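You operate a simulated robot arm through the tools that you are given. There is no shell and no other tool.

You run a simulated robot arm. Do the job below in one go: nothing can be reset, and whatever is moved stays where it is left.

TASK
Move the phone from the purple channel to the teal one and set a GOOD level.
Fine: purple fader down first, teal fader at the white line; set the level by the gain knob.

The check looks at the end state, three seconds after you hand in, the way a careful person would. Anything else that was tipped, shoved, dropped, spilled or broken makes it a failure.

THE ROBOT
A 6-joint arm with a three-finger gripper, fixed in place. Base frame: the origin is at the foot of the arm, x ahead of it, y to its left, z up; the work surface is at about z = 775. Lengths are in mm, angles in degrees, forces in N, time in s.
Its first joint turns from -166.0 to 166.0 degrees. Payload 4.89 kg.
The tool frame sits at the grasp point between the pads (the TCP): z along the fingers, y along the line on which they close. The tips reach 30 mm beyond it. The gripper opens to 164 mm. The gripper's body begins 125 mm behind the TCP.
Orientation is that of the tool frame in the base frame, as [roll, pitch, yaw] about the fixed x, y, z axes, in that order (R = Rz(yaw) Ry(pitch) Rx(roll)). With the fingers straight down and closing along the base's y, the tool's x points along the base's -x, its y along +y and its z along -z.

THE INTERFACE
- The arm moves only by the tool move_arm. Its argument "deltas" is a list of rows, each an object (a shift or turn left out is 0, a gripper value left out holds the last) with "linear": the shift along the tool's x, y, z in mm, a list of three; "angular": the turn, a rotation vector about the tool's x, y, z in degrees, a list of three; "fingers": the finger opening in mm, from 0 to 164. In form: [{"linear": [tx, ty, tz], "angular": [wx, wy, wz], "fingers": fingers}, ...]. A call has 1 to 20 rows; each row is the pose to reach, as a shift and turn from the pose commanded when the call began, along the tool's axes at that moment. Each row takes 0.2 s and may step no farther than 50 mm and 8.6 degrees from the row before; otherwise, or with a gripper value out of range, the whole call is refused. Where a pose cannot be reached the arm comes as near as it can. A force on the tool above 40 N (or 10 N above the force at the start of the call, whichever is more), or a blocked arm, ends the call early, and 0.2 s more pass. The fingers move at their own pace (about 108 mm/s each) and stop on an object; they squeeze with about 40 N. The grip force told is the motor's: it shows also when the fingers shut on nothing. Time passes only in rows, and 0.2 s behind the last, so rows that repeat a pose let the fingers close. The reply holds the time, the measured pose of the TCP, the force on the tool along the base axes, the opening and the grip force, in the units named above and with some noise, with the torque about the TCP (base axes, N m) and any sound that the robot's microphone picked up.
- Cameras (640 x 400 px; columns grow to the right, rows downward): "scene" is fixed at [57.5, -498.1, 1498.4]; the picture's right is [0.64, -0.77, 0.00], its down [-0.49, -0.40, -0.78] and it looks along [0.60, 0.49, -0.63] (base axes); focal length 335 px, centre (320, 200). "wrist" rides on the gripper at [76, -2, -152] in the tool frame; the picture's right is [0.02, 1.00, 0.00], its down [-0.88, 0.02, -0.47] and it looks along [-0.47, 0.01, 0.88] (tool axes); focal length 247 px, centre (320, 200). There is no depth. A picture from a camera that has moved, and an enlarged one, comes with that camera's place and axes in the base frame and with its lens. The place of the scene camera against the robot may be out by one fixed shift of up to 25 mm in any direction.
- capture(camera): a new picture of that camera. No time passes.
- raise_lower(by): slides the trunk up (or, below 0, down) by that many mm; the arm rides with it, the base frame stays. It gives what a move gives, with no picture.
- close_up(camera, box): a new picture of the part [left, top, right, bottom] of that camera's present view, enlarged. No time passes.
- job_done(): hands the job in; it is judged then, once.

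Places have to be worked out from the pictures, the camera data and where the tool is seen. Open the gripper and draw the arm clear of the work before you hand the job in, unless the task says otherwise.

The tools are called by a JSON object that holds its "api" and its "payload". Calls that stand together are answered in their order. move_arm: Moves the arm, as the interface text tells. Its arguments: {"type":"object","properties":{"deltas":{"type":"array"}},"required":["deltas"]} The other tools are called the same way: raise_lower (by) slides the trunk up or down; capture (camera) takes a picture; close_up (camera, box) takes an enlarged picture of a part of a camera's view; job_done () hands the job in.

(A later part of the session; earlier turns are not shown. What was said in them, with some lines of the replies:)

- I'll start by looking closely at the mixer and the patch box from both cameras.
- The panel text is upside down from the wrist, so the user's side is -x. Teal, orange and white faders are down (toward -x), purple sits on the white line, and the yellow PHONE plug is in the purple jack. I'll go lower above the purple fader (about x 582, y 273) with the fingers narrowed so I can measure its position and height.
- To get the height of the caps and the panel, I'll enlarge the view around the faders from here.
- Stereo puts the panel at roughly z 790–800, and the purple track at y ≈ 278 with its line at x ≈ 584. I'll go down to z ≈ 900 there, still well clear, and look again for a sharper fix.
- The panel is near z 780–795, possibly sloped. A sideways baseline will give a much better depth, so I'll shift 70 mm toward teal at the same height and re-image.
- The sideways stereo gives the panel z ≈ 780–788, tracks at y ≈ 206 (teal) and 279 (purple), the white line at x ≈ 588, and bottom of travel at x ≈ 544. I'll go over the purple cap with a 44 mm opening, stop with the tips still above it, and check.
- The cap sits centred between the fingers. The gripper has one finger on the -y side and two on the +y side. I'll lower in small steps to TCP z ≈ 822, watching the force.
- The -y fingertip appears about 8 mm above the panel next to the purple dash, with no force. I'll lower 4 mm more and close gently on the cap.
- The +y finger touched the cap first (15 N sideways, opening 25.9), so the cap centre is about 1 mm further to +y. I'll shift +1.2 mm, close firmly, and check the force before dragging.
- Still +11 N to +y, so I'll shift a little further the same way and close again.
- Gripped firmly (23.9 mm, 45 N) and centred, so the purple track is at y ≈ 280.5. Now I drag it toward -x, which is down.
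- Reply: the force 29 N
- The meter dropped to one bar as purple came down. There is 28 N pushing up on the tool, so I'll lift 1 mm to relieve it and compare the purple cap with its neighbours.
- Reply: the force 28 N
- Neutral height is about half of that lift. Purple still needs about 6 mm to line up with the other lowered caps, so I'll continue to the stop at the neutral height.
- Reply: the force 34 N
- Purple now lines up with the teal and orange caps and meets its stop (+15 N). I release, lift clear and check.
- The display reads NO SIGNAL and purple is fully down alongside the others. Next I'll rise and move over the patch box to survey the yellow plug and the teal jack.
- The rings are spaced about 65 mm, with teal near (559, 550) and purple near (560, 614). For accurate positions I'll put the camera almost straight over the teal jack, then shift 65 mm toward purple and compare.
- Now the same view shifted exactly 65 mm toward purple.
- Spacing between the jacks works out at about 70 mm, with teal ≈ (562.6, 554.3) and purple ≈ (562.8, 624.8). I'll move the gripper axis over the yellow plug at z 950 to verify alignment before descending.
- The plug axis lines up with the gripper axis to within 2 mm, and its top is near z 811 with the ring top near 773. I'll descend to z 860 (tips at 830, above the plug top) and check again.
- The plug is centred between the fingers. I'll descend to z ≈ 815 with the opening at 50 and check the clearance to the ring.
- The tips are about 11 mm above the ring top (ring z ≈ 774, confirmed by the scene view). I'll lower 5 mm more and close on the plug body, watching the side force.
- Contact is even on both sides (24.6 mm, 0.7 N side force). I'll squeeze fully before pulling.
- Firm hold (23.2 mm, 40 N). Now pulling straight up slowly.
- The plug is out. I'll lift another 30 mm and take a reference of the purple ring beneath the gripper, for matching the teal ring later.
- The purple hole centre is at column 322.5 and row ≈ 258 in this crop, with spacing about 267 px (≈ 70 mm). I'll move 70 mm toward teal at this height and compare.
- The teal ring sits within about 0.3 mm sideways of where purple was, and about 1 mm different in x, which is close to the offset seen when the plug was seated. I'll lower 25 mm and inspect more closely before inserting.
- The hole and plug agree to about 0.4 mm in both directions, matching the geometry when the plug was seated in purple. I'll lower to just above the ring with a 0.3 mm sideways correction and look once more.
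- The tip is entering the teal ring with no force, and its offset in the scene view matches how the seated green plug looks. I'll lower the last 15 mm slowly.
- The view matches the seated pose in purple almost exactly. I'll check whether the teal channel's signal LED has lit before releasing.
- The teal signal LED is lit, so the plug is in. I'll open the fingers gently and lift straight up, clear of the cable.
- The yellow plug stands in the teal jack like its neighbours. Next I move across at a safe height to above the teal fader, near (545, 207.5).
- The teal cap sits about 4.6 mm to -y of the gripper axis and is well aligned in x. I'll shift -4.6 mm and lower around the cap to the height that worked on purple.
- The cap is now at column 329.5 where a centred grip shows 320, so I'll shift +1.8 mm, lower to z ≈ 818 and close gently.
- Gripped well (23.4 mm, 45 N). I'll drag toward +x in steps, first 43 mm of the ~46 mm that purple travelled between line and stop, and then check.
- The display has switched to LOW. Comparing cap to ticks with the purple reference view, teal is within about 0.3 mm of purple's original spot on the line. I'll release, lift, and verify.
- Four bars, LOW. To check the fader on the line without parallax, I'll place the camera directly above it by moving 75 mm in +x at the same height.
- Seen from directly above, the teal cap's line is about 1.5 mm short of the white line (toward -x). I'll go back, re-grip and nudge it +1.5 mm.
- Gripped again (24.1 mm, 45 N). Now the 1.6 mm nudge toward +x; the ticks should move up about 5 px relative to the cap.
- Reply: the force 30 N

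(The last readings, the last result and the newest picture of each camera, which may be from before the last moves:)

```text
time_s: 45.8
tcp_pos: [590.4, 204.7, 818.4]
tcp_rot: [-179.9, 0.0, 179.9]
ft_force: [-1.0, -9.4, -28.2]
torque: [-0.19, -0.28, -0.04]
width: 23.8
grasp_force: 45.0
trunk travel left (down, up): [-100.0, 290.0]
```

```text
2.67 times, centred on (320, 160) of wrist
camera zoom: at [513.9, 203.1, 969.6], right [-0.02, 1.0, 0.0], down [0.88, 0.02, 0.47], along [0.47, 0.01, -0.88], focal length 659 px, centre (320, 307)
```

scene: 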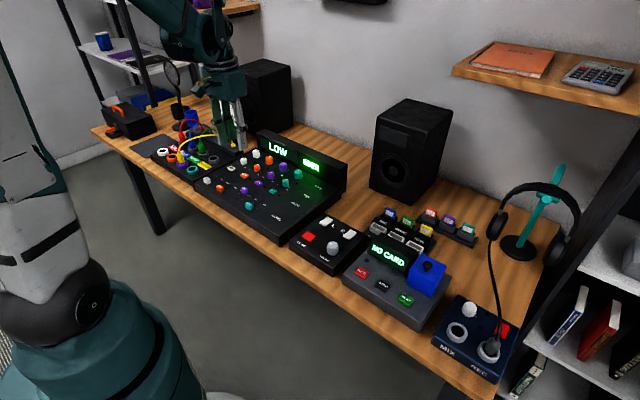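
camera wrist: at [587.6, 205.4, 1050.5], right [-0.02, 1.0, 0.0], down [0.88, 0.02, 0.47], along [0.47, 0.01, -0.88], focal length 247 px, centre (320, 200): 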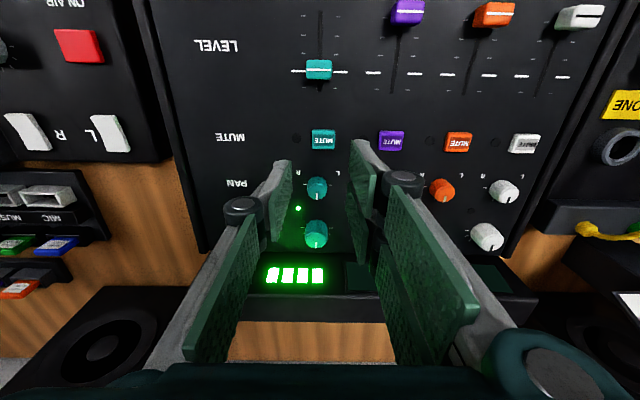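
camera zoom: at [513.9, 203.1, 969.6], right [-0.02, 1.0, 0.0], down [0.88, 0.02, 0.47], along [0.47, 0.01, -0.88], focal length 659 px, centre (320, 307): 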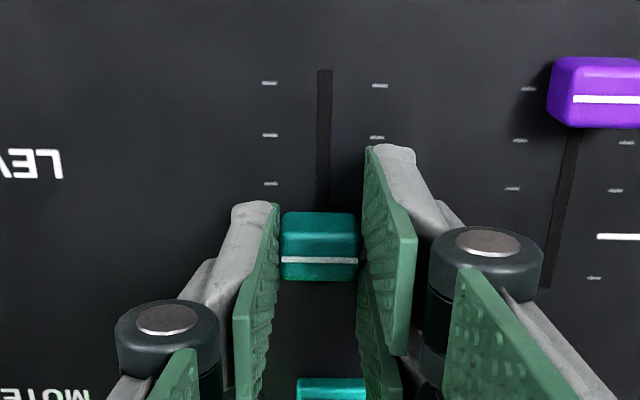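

The shift measures about 1.7–2 mm, so the cap should now be within half a millimetre. I'll release, lift, and repeat the overhead check.

{"api": "move_arm", "payload": {"deltas": [{"linear": [0, 0, 0.4], "fingers": 25}, {"linear": [0, 0, 0.4], "fingers": 30}, {"linear": [0, 0, 0.4], "fingers": 40}, {"linear": [0, 0, 0.4], "fingers": 44}, {"linear": [0, 0, -20], "fingers": 44}, {"linear": [0, 0, -50], "fingers": 44}, {"linear": [0, 0, -82], "fingers": 44}, {"linear": [-38, 0, -82], "fingers": 44}, {"linear": [-75, 0, -82], "fingers": 44}, {"linear": [-75, 0, -82], "fingers": 44}]}}

{"api": "close_up", "payload": {"camera": "wrist", "box": [270, 40, 370, 100]}}

{"api": "close_up", "payload": {"camera": "scene", "box": [190, 130, 350, 240]}}

```text
time_s: 48.0
tcp_pos: [664.8, 204.3, 902.0]
tcp_rot: [180.0, 0.0, -180.0]
ft_force: [-0.4, 0.4, 0.4]
torque: [0.01, -0.09, -0.01]
width: 44.0
grasp_force: 0.0
trunk travel left (down, up): [-100.0, 290.0]
```

```text
6.40 times, centred on (320, 70) of wrist
camera zoom: at [588.3, 203.0, 1052.8], right [-0.02, 1.0, 0.0], down [0.88, 0.02, 0.47], along [0.47, 0.01, -0.88], focal length 1581 px, centre (320, 1032)
```

zoom: 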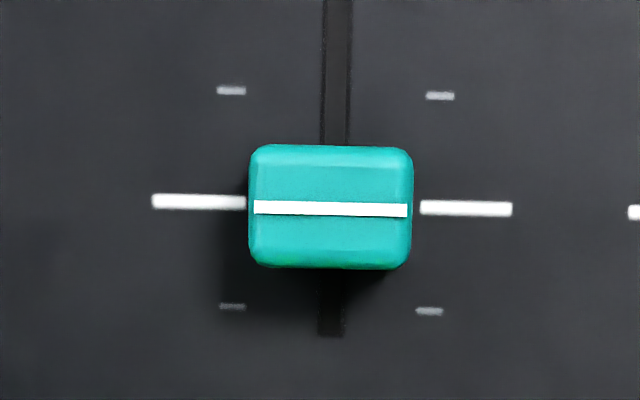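

```text
3.64 times, centred on (270, 185) of scene
camera zoom: at [57.5, -498.1, 1498.4], right [0.64, -0.77, 0.0], down [-0.49, -0.4, -0.78], along [0.6, 0.49, -0.63], focal length 1217 px, centre (502, 254)
```

zoom: 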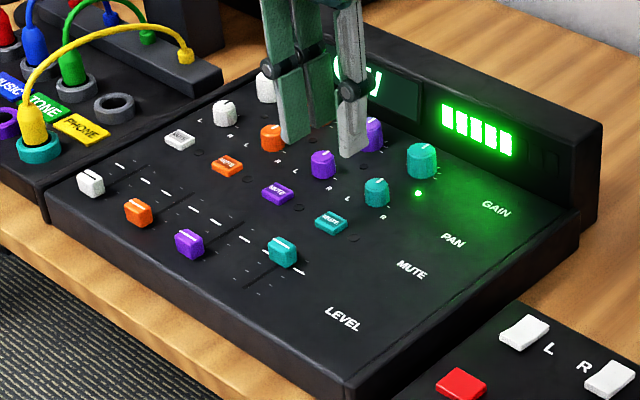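

The cap line now sits on the white line within 0.3 mm, and the meter shows 5 bars. Next is the gain knob, so I'll look at it and the display from here.

{"api": "capture", "payload": {"camera": "wrist"}}

{"api": "close_up", "payload": {"camera": "wrist", "box": [250, 160, 390, 330]}}

{"api": "close_up", "payload": {"camera": "scene", "box": [260, 120, 350, 190]}}

```text
taken
camera wrist: at [588.3, 203.0, 1052.8], right [-0.02, 1.0, 0.0], down [0.88, 0.02, 0.47], along [0.47, 0.01, -0.88], focal length 247 px, centre (320, 200)
```

wrist: 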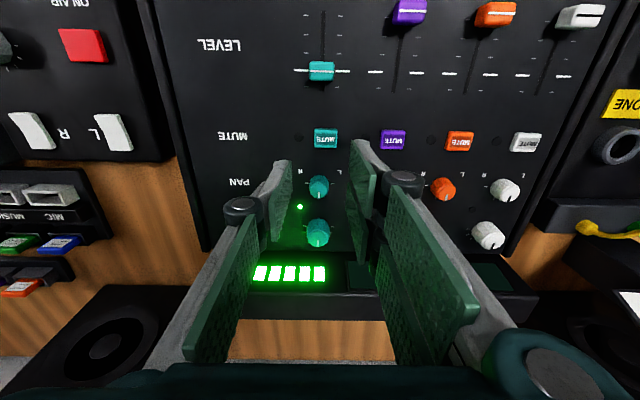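

```text
2.35 times, centred on (320, 245) of wrist
camera zoom: at [588.3, 203.0, 1052.8], right [-0.02, 1.0, 0.0], down [0.88, 0.02, 0.47], along [0.47, 0.01, -0.88], focal length 581 px, centre (320, 94)
```

zoom: 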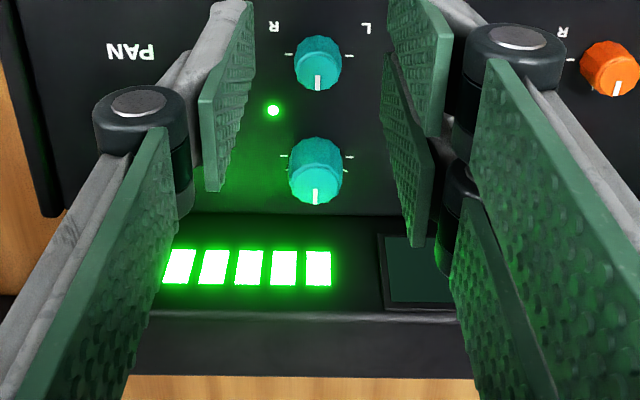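

```text
5.71 times, centred on (305, 155) of scene
camera zoom: at [57.5, -498.1, 1498.4], right [0.64, -0.77, 0.0], down [-0.49, -0.4, -0.78], along [0.6, 0.49, -0.63], focal length 1912 px, centre (406, 457)
```

zoom: 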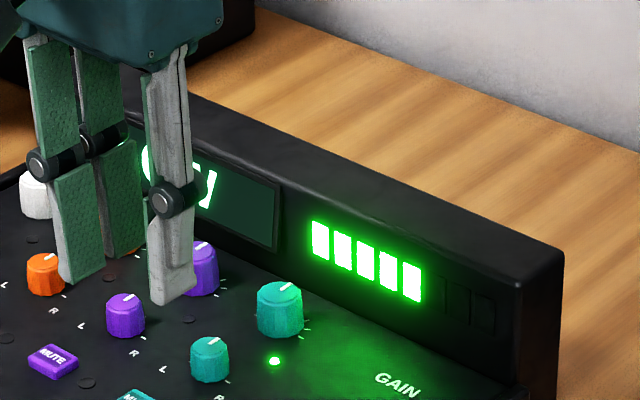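

The knob centre is near (771, 205) with its top around z 809, and the display face is about 37 mm behind it. To keep the two-finger side away from the display, I'll rise, move over the knob and yaw the tool -90° so the fingers close along x with the single finger on the display side.

{"api": "move_arm", "payload": {"deltas": [{"linear": [0, 0, -30], "angular": [0, 0, 0], "fingers": 44}, {"linear": [-10, 0, -60], "angular": [0, 0, -8], "fingers": 44}, {"linear": [-20, 0, -60], "angular": [0, 0, -16], "fingers": 44}, {"linear": [-30, 0, -60], "angular": [0, 0, -24], "fingers": 44}, {"linear": [-40, 0, -60], "angular": [0, 0, -32], "fingers": 44}, {"linear": [-50, 0, -60], "angular": [0, 0, -40], "fingers": 44}, {"linear": [-60, 0, -60], "angular": [0, 0, -48], "fingers": 44}, {"linear": [-70, 0, -60], "angular": [0, 0, -56], "fingers": 44}, {"linear": [-80, 0, -60], "angular": [0, 0, -64], "fingers": 44}, {"linear": [-90, 0, -60], "angular": [0, 0, -72], "fingers": 44}, {"linear": [-98, 0, -60], "angular": [0, 0, -80], "fingers": 44}, {"linear": [-106, 0, -60], "angular": [0, 0, -88], "fingers": 44}, {"linear": [-106, 0, -60], "angular": [0, 0, -90], "fingers": 44}, {"linear": [-106, 0, -60], "angular": [0, 0, -90], "fingers": 44}]}}

{"api": "capture", "payload": {"camera": "wrist"}}

{"api": "capture", "payload": {"camera": "scene"}}

```text
time_s: 51.0
tcp_pos: [770.2, 205.0, 960.8]
tcp_rot: [-179.9, 0.0, -90.0]
ft_force: [0.5, -0.3, -0.9]
torque: [0.03, -0.02, 0.0]
width: 44.0
grasp_force: 0.0
trunk travel left (down, up): [-100.0, 290.0]
```

```text
taken
camera wrist: at [772.6, 128.5, 1111.8], right [-1.0, -0.02, 0.0], down [-0.02, 0.88, 0.47], along [-0.01, 0.47, -0.88], focal length 247 px, centre (320, 200)
```

wrist: 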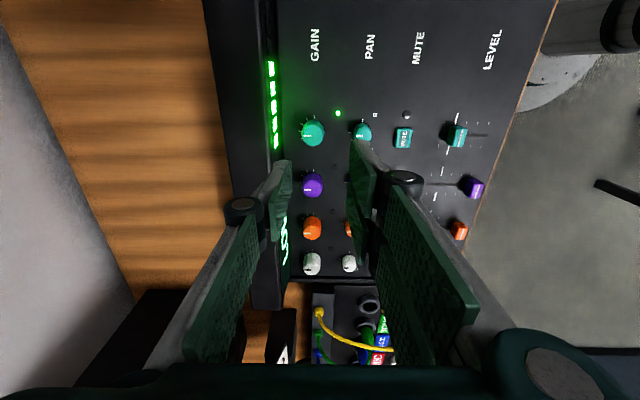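

```text
taken
```

scene: 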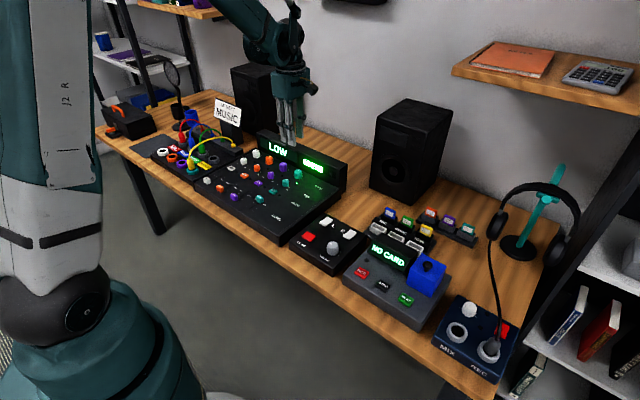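

Yaw is now -90°. I'll enlarge the knob area to measure its offset from the gripper axis.

{"api": "close_up", "payload": {"camera": "wrist", "box": [250, 80, 410, 180]}}

{"api": "close_up", "payload": {"camera": "scene", "box": [240, 100, 350, 200]}}

```text
4.00 times, centred on (330, 130) of wrist
camera zoom: at [772.6, 128.5, 1111.8], right [-1.0, -0.02, 0.0], down [-0.02, 0.88, 0.47], along [-0.01, 0.47, -0.88], focal length 988 px, centre (280, 480)
```

zoom: 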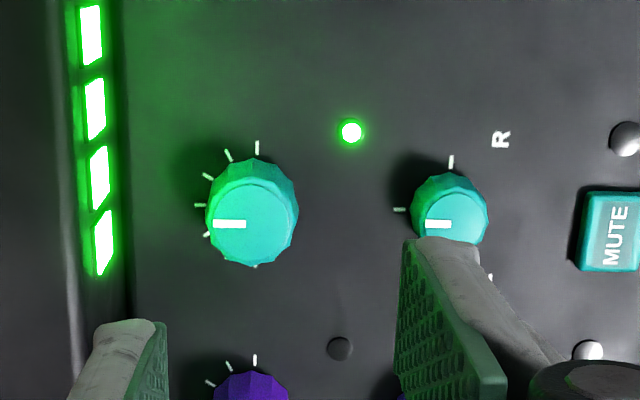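

```text
4.00 times, centred on (295, 150) of scene
camera zoom: at [57.5, -498.1, 1498.4], right [0.64, -0.77, 0.0], down [-0.49, -0.4, -0.78], along [0.6, 0.49, -0.63], focal length 1338 px, centre (420, 400)
```

zoom: 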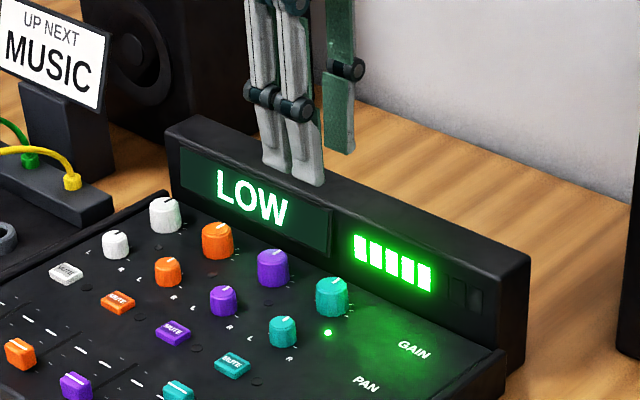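

The knob base is about 8.7 mm further +x and 1.5 mm toward -y of the gripper axis, with its pointer at 12 o'clock and ticks every 30°. I'll correct for that, lower to z 880 and re-measure.

{"api": "move_arm", "payload": {"deltas": [{"linear": [1.5, -8.7, 0], "fingers": 42}, {"linear": [1.5, -8.7, 30], "fingers": 42}, {"linear": [1.5, -8.7, 60], "fingers": 42}, {"linear": [1.5, -8.7, 80], "fingers": 42}, {"linear": [1.5, -8.7, 80], "fingers": 42}]}}

{"api": "close_up", "payload": {"camera": "wrist", "box": [240, 90, 400, 190]}}

{"api": "close_up", "payload": {"camera": "scene", "box": [240, 110, 350, 200]}}

```text
time_s: 52.2
tcp_pos: [778.9, 202.2, 881.8]
tcp_rot: [-180.0, 0.0, -90.0]
ft_force: [-0.2, -1.9, -0.4]
torque: [-0.03, -0.03, 0.0]
width: 42.0
grasp_force: 0.1
trunk travel left (down, up): [-100.0, 290.0]
```

```text
4.00 times, centred on (320, 140) of wrist
camera zoom: at [781.1, 126.8, 1032.8], right [-1.0, -0.02, 0.0], down [-0.02, 0.88, 0.47], along [-0.01, 0.47, -0.88], focal length 988 px, centre (320, 440)
```

zoom: 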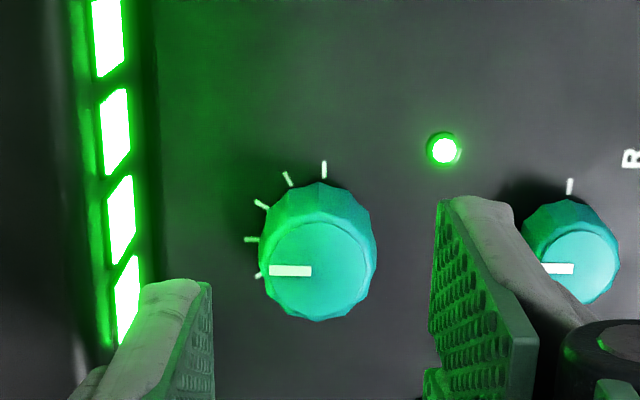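

```text
4.44 times, centred on (295, 155) of scene
camera zoom: at [57.5, -498.1, 1498.4], right [0.64, -0.77, 0.0], down [-0.49, -0.4, -0.78], along [0.6, 0.49, -0.63], focal length 1487 px, centre (431, 400)
```

zoom: 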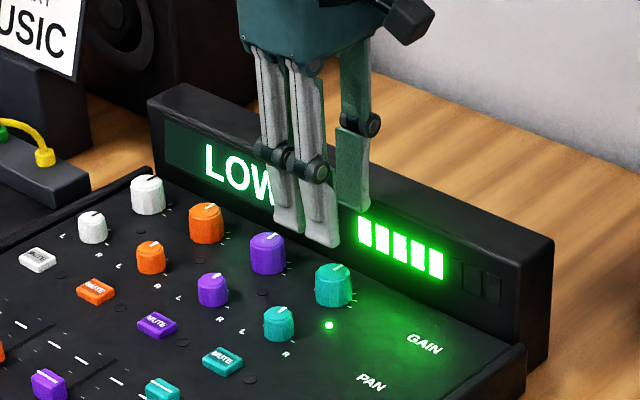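

The knob is now on the gripper axis (base z ≈ 779, top ≈ 802). I'll descend to z ≈ 818 around it, then close gently and look at the forces.

{"api": "move_arm", "payload": {"deltas": [{"linear": [0, 0, 25], "fingers": 42}, {"linear": [0, 0, 45], "fingers": 42}, {"linear": [0, 0, 55], "fingers": 42}, {"linear": [0, 0, 63], "fingers": 42}, {"linear": [0, 0, 63], "fingers": 42}]}}

{"api": "close_up", "payload": {"camera": "wrist", "box": [240, 110, 400, 210]}}

{"api": "close_up", "payload": {"camera": "scene", "box": [240, 110, 350, 200]}}

```text
time_s: 53.4
tcp_pos: [779.3, 203.8, 817.6]
tcp_rot: [179.9, -0.1, -89.9]
ft_force: [-0.2, 0.6, -0.1]
torque: [-0.01, 0.01, 0.0]
width: 41.8
grasp_force: 0.1
trunk travel left (down, up): [-100.0, 290.0]
```

```text
4.00 times, centred on (320, 160) of wrist
camera zoom: at [780.7, 126.8, 969.3], right [-1.0, -0.02, 0.0], down [-0.02, 0.88, 0.47], along [-0.01, 0.47, -0.88], focal length 988 px, centre (320, 360)
```

zoom: 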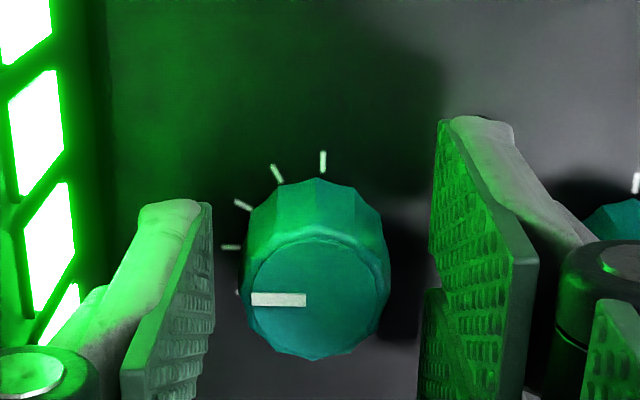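

```text
4.44 times, centred on (295, 155) of scene
camera zoom: at [57.5, -498.1, 1498.4], right [0.64, -0.77, 0.0], down [-0.49, -0.4, -0.78], along [0.6, 0.49, -0.63], focal length 1487 px, centre (431, 400)
```

zoom: 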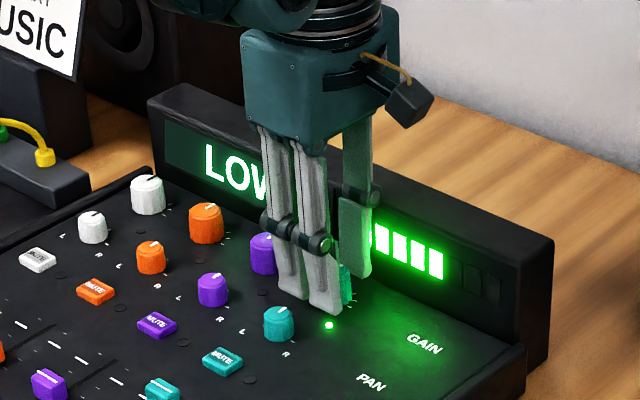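

Fingers straddle the knob cleanly, with the knob about 1 mm to +x of centre. I'll shift 1 mm and close in small steps.

{"api": "move_arm", "payload": {"deltas": [{"linear": [0, -1, 0], "fingers": 38}, {"linear": [0, -1, 0], "fingers": 33}, {"linear": [0, -1, 0], "fingers": 30}, {"linear": [0, -1, 0], "fingers": 28}, {"linear": [0, -1, 0], "fingers": 26}, {"linear": [0, -1, 0], "fingers": 26}]}}

{"api": "close_up", "payload": {"camera": "wrist", "box": [240, 110, 400, 210]}}

```text
time_s: 54.8
tcp_pos: [780.3, 203.7, 818.3]
tcp_rot: [-180.0, 0.0, -90.1]
ft_force: [-0.8, 0.3, -0.5]
torque: [-0.06, -0.01, 0.01]
width: 27.6
grasp_force: 44.8
trunk travel left (down, up): [-100.0, 290.0]
```

```text
4.00 times, centred on (320, 160) of wrist
camera zoom: at [781.8, 126.9, 969.3], right [-1.0, -0.02, 0.0], down [-0.02, 0.88, 0.47], along [-0.01, 0.47, -0.88], focal length 988 px, centre (320, 360)
```

zoom: 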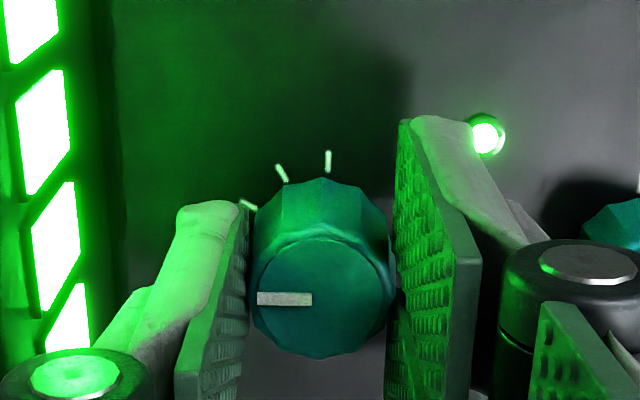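

Gripped with almost no side force (27.6 mm, 45 N). Now I'll turn clockwise (+ about tool z) by 12° and read the meter.

{"api": "move_arm", "payload": {"deltas": [{"angular": [0, 0, 3]}, {"angular": [0, 0, 6]}, {"angular": [0, 0, 9]}, {"angular": [0, 0, 12]}, {"angular": [0, 0, 12]}]}}

{"api": "close_up", "payload": {"camera": "scene", "box": [240, 110, 350, 200]}}

{"api": "close_up", "payload": {"camera": "wrist", "box": [240, 110, 400, 210]}}

```text
time_s: 56.0
tcp_pos: [779.3, 203.0, 818.9]
tcp_rot: [-180.0, 0.0, -102.2]
ft_force: [-13.2, 3.6, -3.3]
torque: [0.07, 0.35, 0.0]
width: 27.9
grasp_force: 45.0
trunk travel left (down, up): [-100.0, 290.0]
```

```text
4.44 times, centred on (295, 155) of scene
camera zoom: at [57.5, -498.1, 1498.4], right [0.64, -0.77, 0.0], down [-0.49, -0.4, -0.78], along [0.6, 0.49, -0.63], focal length 1487 px, centre (431, 400)
```

zoom: 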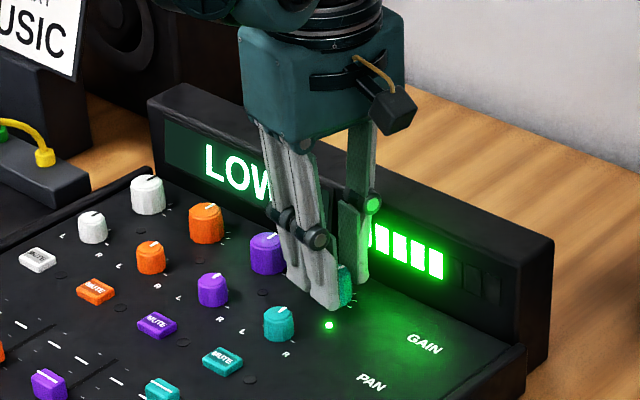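

```text
4.00 times, centred on (320, 160) of wrist
camera zoom: at [765.7, 128.3, 969.3], right [-0.98, 0.19, 0.0], down [0.17, 0.87, 0.47], along [0.09, 0.46, -0.88], focal length 988 px, centre (320, 360)
```

zoom: 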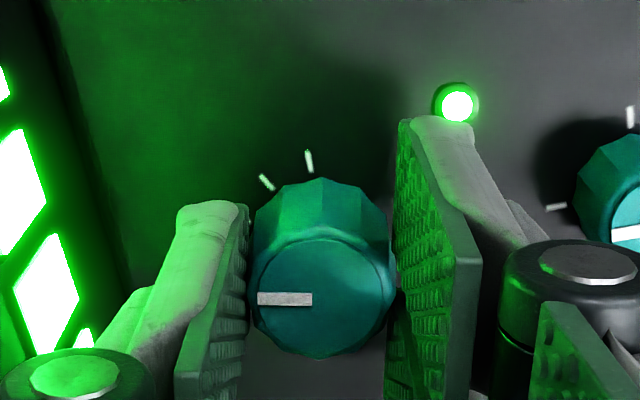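

Yaw is -102, so the knob turned 12° clockwise and held in the grip; it's still LOW with 5 bars. Turning another 10°.

{"api": "move_arm", "payload": {"deltas": [{"angular": [0, 0, 3]}, {"angular": [0, 0, 6]}, {"angular": [0, 0, 10]}, {"angular": [0, 0, 10]}]}}

{"api": "close_up", "payload": {"camera": "scene", "box": [240, 110, 350, 200]}}

```text
time_s: 57.0
tcp_pos: [779.6, 203.0, 818.4]
tcp_rot: [-180.0, 0.0, -112.1]
ft_force: [-28.1, 1.4, -17.0]
torque: [0.3, 0.61, 0.02]
width: 28.2
grasp_force: 44.5
trunk travel left (down, up): [-100.0, 290.0]
```

```text
4.44 times, centred on (295, 155) of scene
camera zoom: at [57.5, -498.1, 1498.4], right [0.64, -0.77, 0.0], down [-0.49, -0.4, -0.78], along [0.6, 0.49, -0.63], focal length 1487 px, centre (431, 400)
```

zoom: 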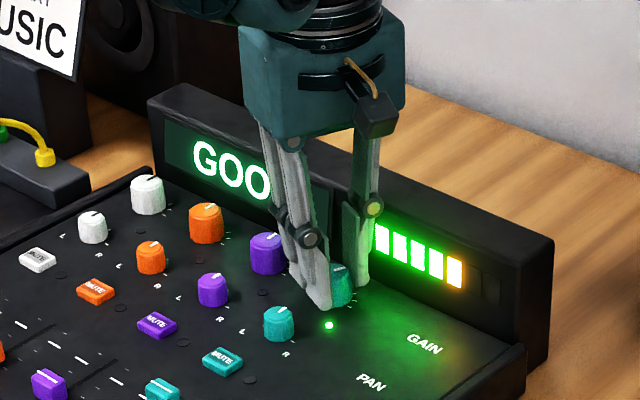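

The display reads GOOD with 6 bars. Side force has grown to -28 N in x, so I'll first ease the tool 0.6 mm toward -x, then turn 4° more to move away from the LOW edge.

{"api": "move_arm", "payload": {"deltas": [{"linear": [0.11, 0.28, 0]}, {"linear": [0.22, 0.56, -0.2]}, {"linear": [0.22, 0.56, -0.3], "angular": [0, 0, 2]}, {"linear": [0.22, 0.56, -0.3], "angular": [0, 0, 4]}, {"linear": [0.22, 0.56, -0.3], "angular": [0, 0, 4]}]}}

{"api": "close_up", "payload": {"camera": "scene", "box": [240, 110, 350, 200]}}

{"api": "close_up", "payload": {"camera": "wrist", "box": [240, 110, 400, 210]}}

```text
time_s: 58.2
tcp_pos: [780.3, 203.6, 819.3]
tcp_rot: [-179.9, 0.0, -116.0]
ft_force: [-19.8, 12.0, -9.3]
torque: [0.45, 0.55, 0.04]
width: 27.6
grasp_force: 44.8
trunk travel left (down, up): [-100.0, 290.0]
```

```text
4.44 times, centred on (295, 155) of scene
camera zoom: at [57.5, -498.1, 1498.4], right [0.64, -0.77, 0.0], down [-0.49, -0.4, -0.78], along [0.6, 0.49, -0.63], focal length 1487 px, centre (431, 400)
```

zoom: 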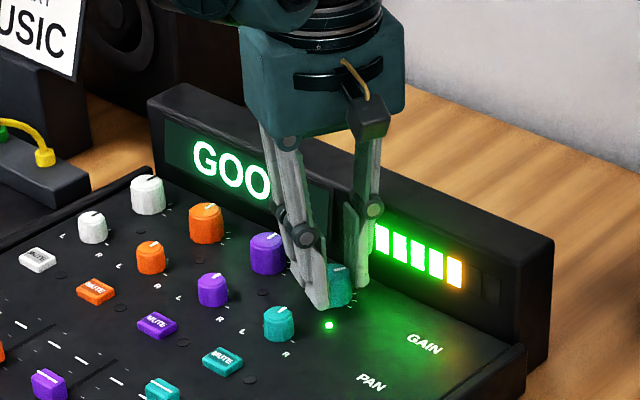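

```text
4.00 times, centred on (320, 160) of wrist
camera zoom: at [747.7, 134.0, 969.4], right [-0.91, 0.42, 0.0], down [0.37, 0.8, 0.47], along [0.2, 0.43, -0.88], focal length 988 px, centre (320, 360)
```

zoom: 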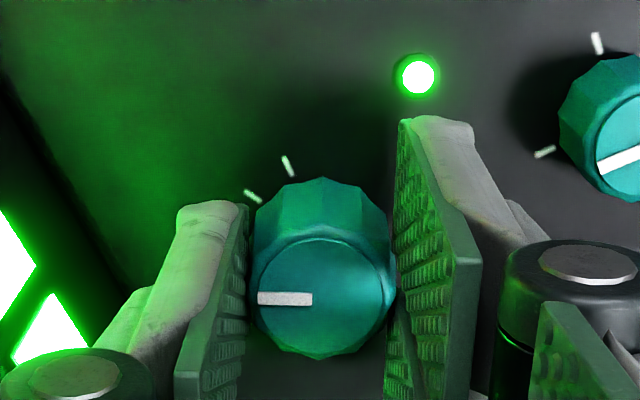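

GOOD holds at 26° with 6 bars. I'll open the fingers gently, lift straight up, and confirm the display.

{"api": "move_arm", "payload": {"deltas": [{"linear": [0, 0, 0], "fingers": 29}, {"linear": [0, 0, 0], "fingers": 32}, {"linear": [0, 0, 0], "fingers": 36}, {"linear": [0, 0, 0], "fingers": 40}, {"linear": [0, 0, 0], "fingers": 40}, {"linear": [0, 0, -15], "fingers": 40}, {"linear": [0, 0, -40], "fingers": 40}, {"linear": [0, 0, -80], "fingers": 40}, {"linear": [0, 0, -120], "fingers": 40}, {"linear": [0, 0, -150], "fingers": 40}]}}

{"api": "close_up", "payload": {"camera": "scene", "box": [190, 110, 350, 230]}}

{"api": "capture", "payload": {"camera": "wrist"}}

```text
time_s: 60.4
tcp_pos: [779.9, 205.4, 967.8]
tcp_rot: [179.9, 0.1, -116.0]
ft_force: [0.6, 0.2, -0.7]
torque: [-0.01, 0.16, -0.01]
width: 40.0
grasp_force: 0.0
trunk travel left (down, up): [-100.0, 290.0]
```

```text
3.33 times, centred on (270, 170) of scene
camera zoom: at [57.5, -498.1, 1498.4], right [0.64, -0.77, 0.0], down [-0.49, -0.4, -0.78], along [0.6, 0.49, -0.63], focal length 1115 px, centre (487, 300)
```

zoom: 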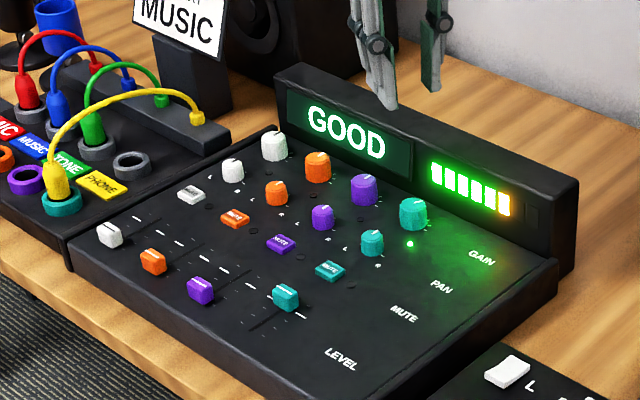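

```text
taken
camera wrist: at [748.2, 135.3, 1118.6], right [-0.91, 0.42, 0.0], down [0.37, 0.8, 0.47], along [0.2, 0.43, -0.88], focal length 247 px, centre (320, 200)
```

wrist: 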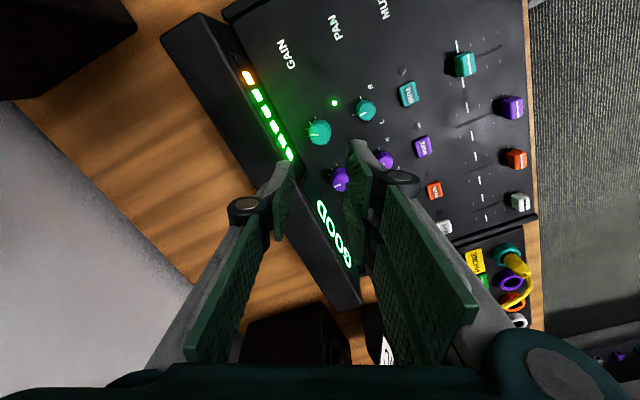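

GOOD is showing with the gripper off the knob. I'll retreat: rise, rotate back, draw the arm toward the start pose and open the gripper.

{"api": "move_arm", "payload": {"deltas": [{"linear": [0, 0, -45], "fingers": 40}, {"linear": [0, 0, -90], "fingers": 40}, {"linear": [0, 0, -140], "fingers": 50}, {"linear": [10, 20, -150], "angular": [0, 0, 8], "fingers": 60}, {"linear": [20, 41, -150], "angular": [0, 0, 16], "fingers": 80}, {"linear": [30, 62, -150], "angular": [0, 0, 24], "fingers": 100}, {"linear": [40, 83, -150], "angular": [0, 0, 32], "fingers": 120}, {"linear": [50, 104, -150], "angular": [0, 0, 40], "fingers": 140}, {"linear": [60, 125, -150], "angular": [0, 0, 48], "fingers": 160}, {"linear": [70, 145, -150], "angular": [0, 0, 56], "fingers": 160}, {"linear": [81, 166, -150], "angular": [0, 0, 64], "fingers": 160}, {"linear": [81, 166, -150], "angular": [0, 0, 64], "fingers": 160}]}}

{"api": "capture", "payload": {"camera": "wrist"}}

{"api": "capture", "payload": {"camera": "scene"}}

{"api": "close_up", "payload": {"camera": "scene", "box": [130, 100, 350, 240]}}

{"api": "close_up", "payload": {"camera": "wrist", "box": [220, 60, 480, 250]}}

```text
time_s: 63.0
tcp_pos: [594.2, 203.7, 1118.0]
tcp_rot: [180.0, -0.1, 179.9]
ft_force: [-0.1, -0.1, 0.1]
torque: [0.01, -0.02, 0.03]
width: 160.1
grasp_force: 0.1
trunk travel left (down, up): [-100.0, 290.0]
```

```text
taken
camera wrist: at [518.6, 201.7, 1268.6], right [-0.02, 1.0, 0.0], down [0.88, 0.02, 0.47], along [0.47, 0.01, -0.88], focal length 247 px, centre (320, 200)
```

wrist: 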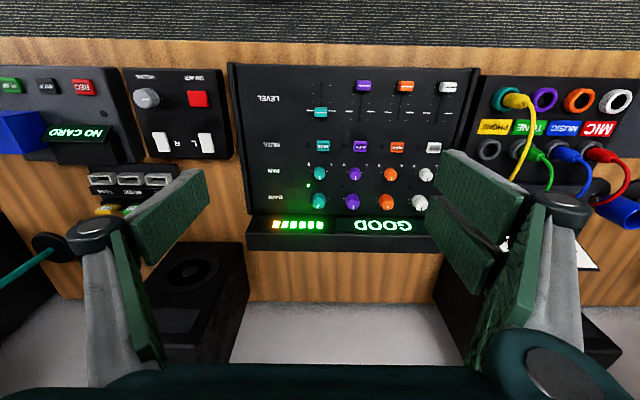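

```text
taken
```

scene: 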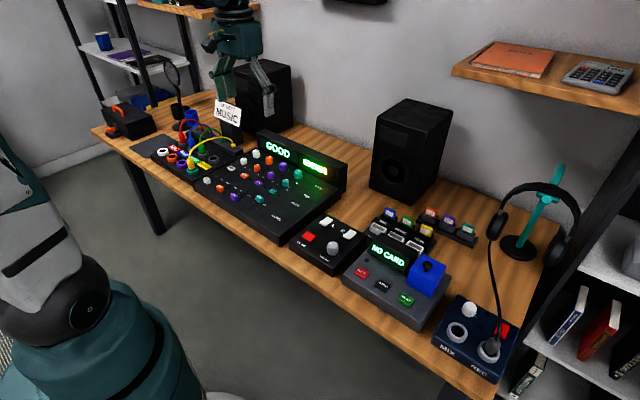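

```text
2.86 times, centred on (240, 170) of scene
camera zoom: at [57.5, -498.1, 1498.4], right [0.64, -0.77, 0.0], down [-0.49, -0.4, -0.78], along [0.6, 0.49, -0.63], focal length 956 px, centre (549, 286)
```

zoom: 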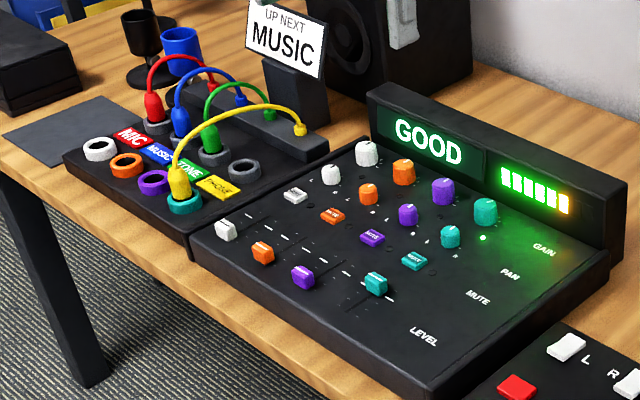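

```text
2.11 times, centred on (350, 155) of wrist
camera zoom: at [518.6, 201.7, 1268.6], right [-0.02, 1.0, 0.0], down [0.88, 0.02, 0.47], along [0.47, 0.01, -0.88], focal length 520 px, centre (257, 295)
```

zoom: 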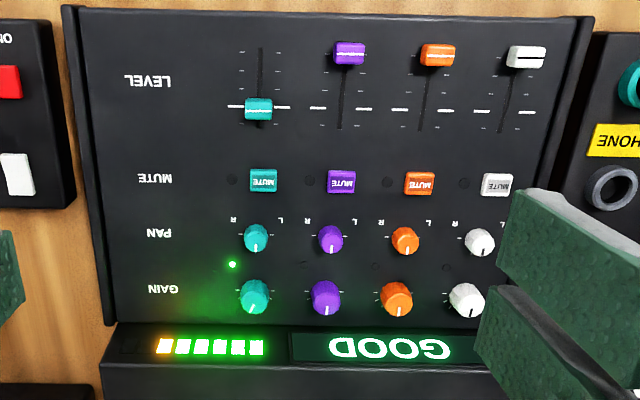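

The display holds GOOD, the phone plug is in teal, purple is fully down, and teal is on the white line. Everything else looks untouched, and the arm is clear with the gripper open, so I'm handing in.

{"api": "job_done", "payload": {}}

```text
The job is handed in.
```

The phone is now plugged into the teal channel and the mixer's display reads GOOD. I've handed the job in.

- **Purple fader:** I pulled it all the way down first, and the display went to NO SIGNAL before I unplugged anything.
- **Phone plug:** I moved the yellow plug from the purple jack to the teal one. The teal channel's signal light came on.
- **Teal fader:** It sits on the white line, within about 0.3 mm by the overhead view.
- **Level:** I turned the teal gain knob about 26° clockwise. The meter shows 6 bars lit and was still on GOOD after I let go and backed the arm away.

In the final pictures nothing else looks moved or knocked. The arm is clear of the desk with the gripper open.
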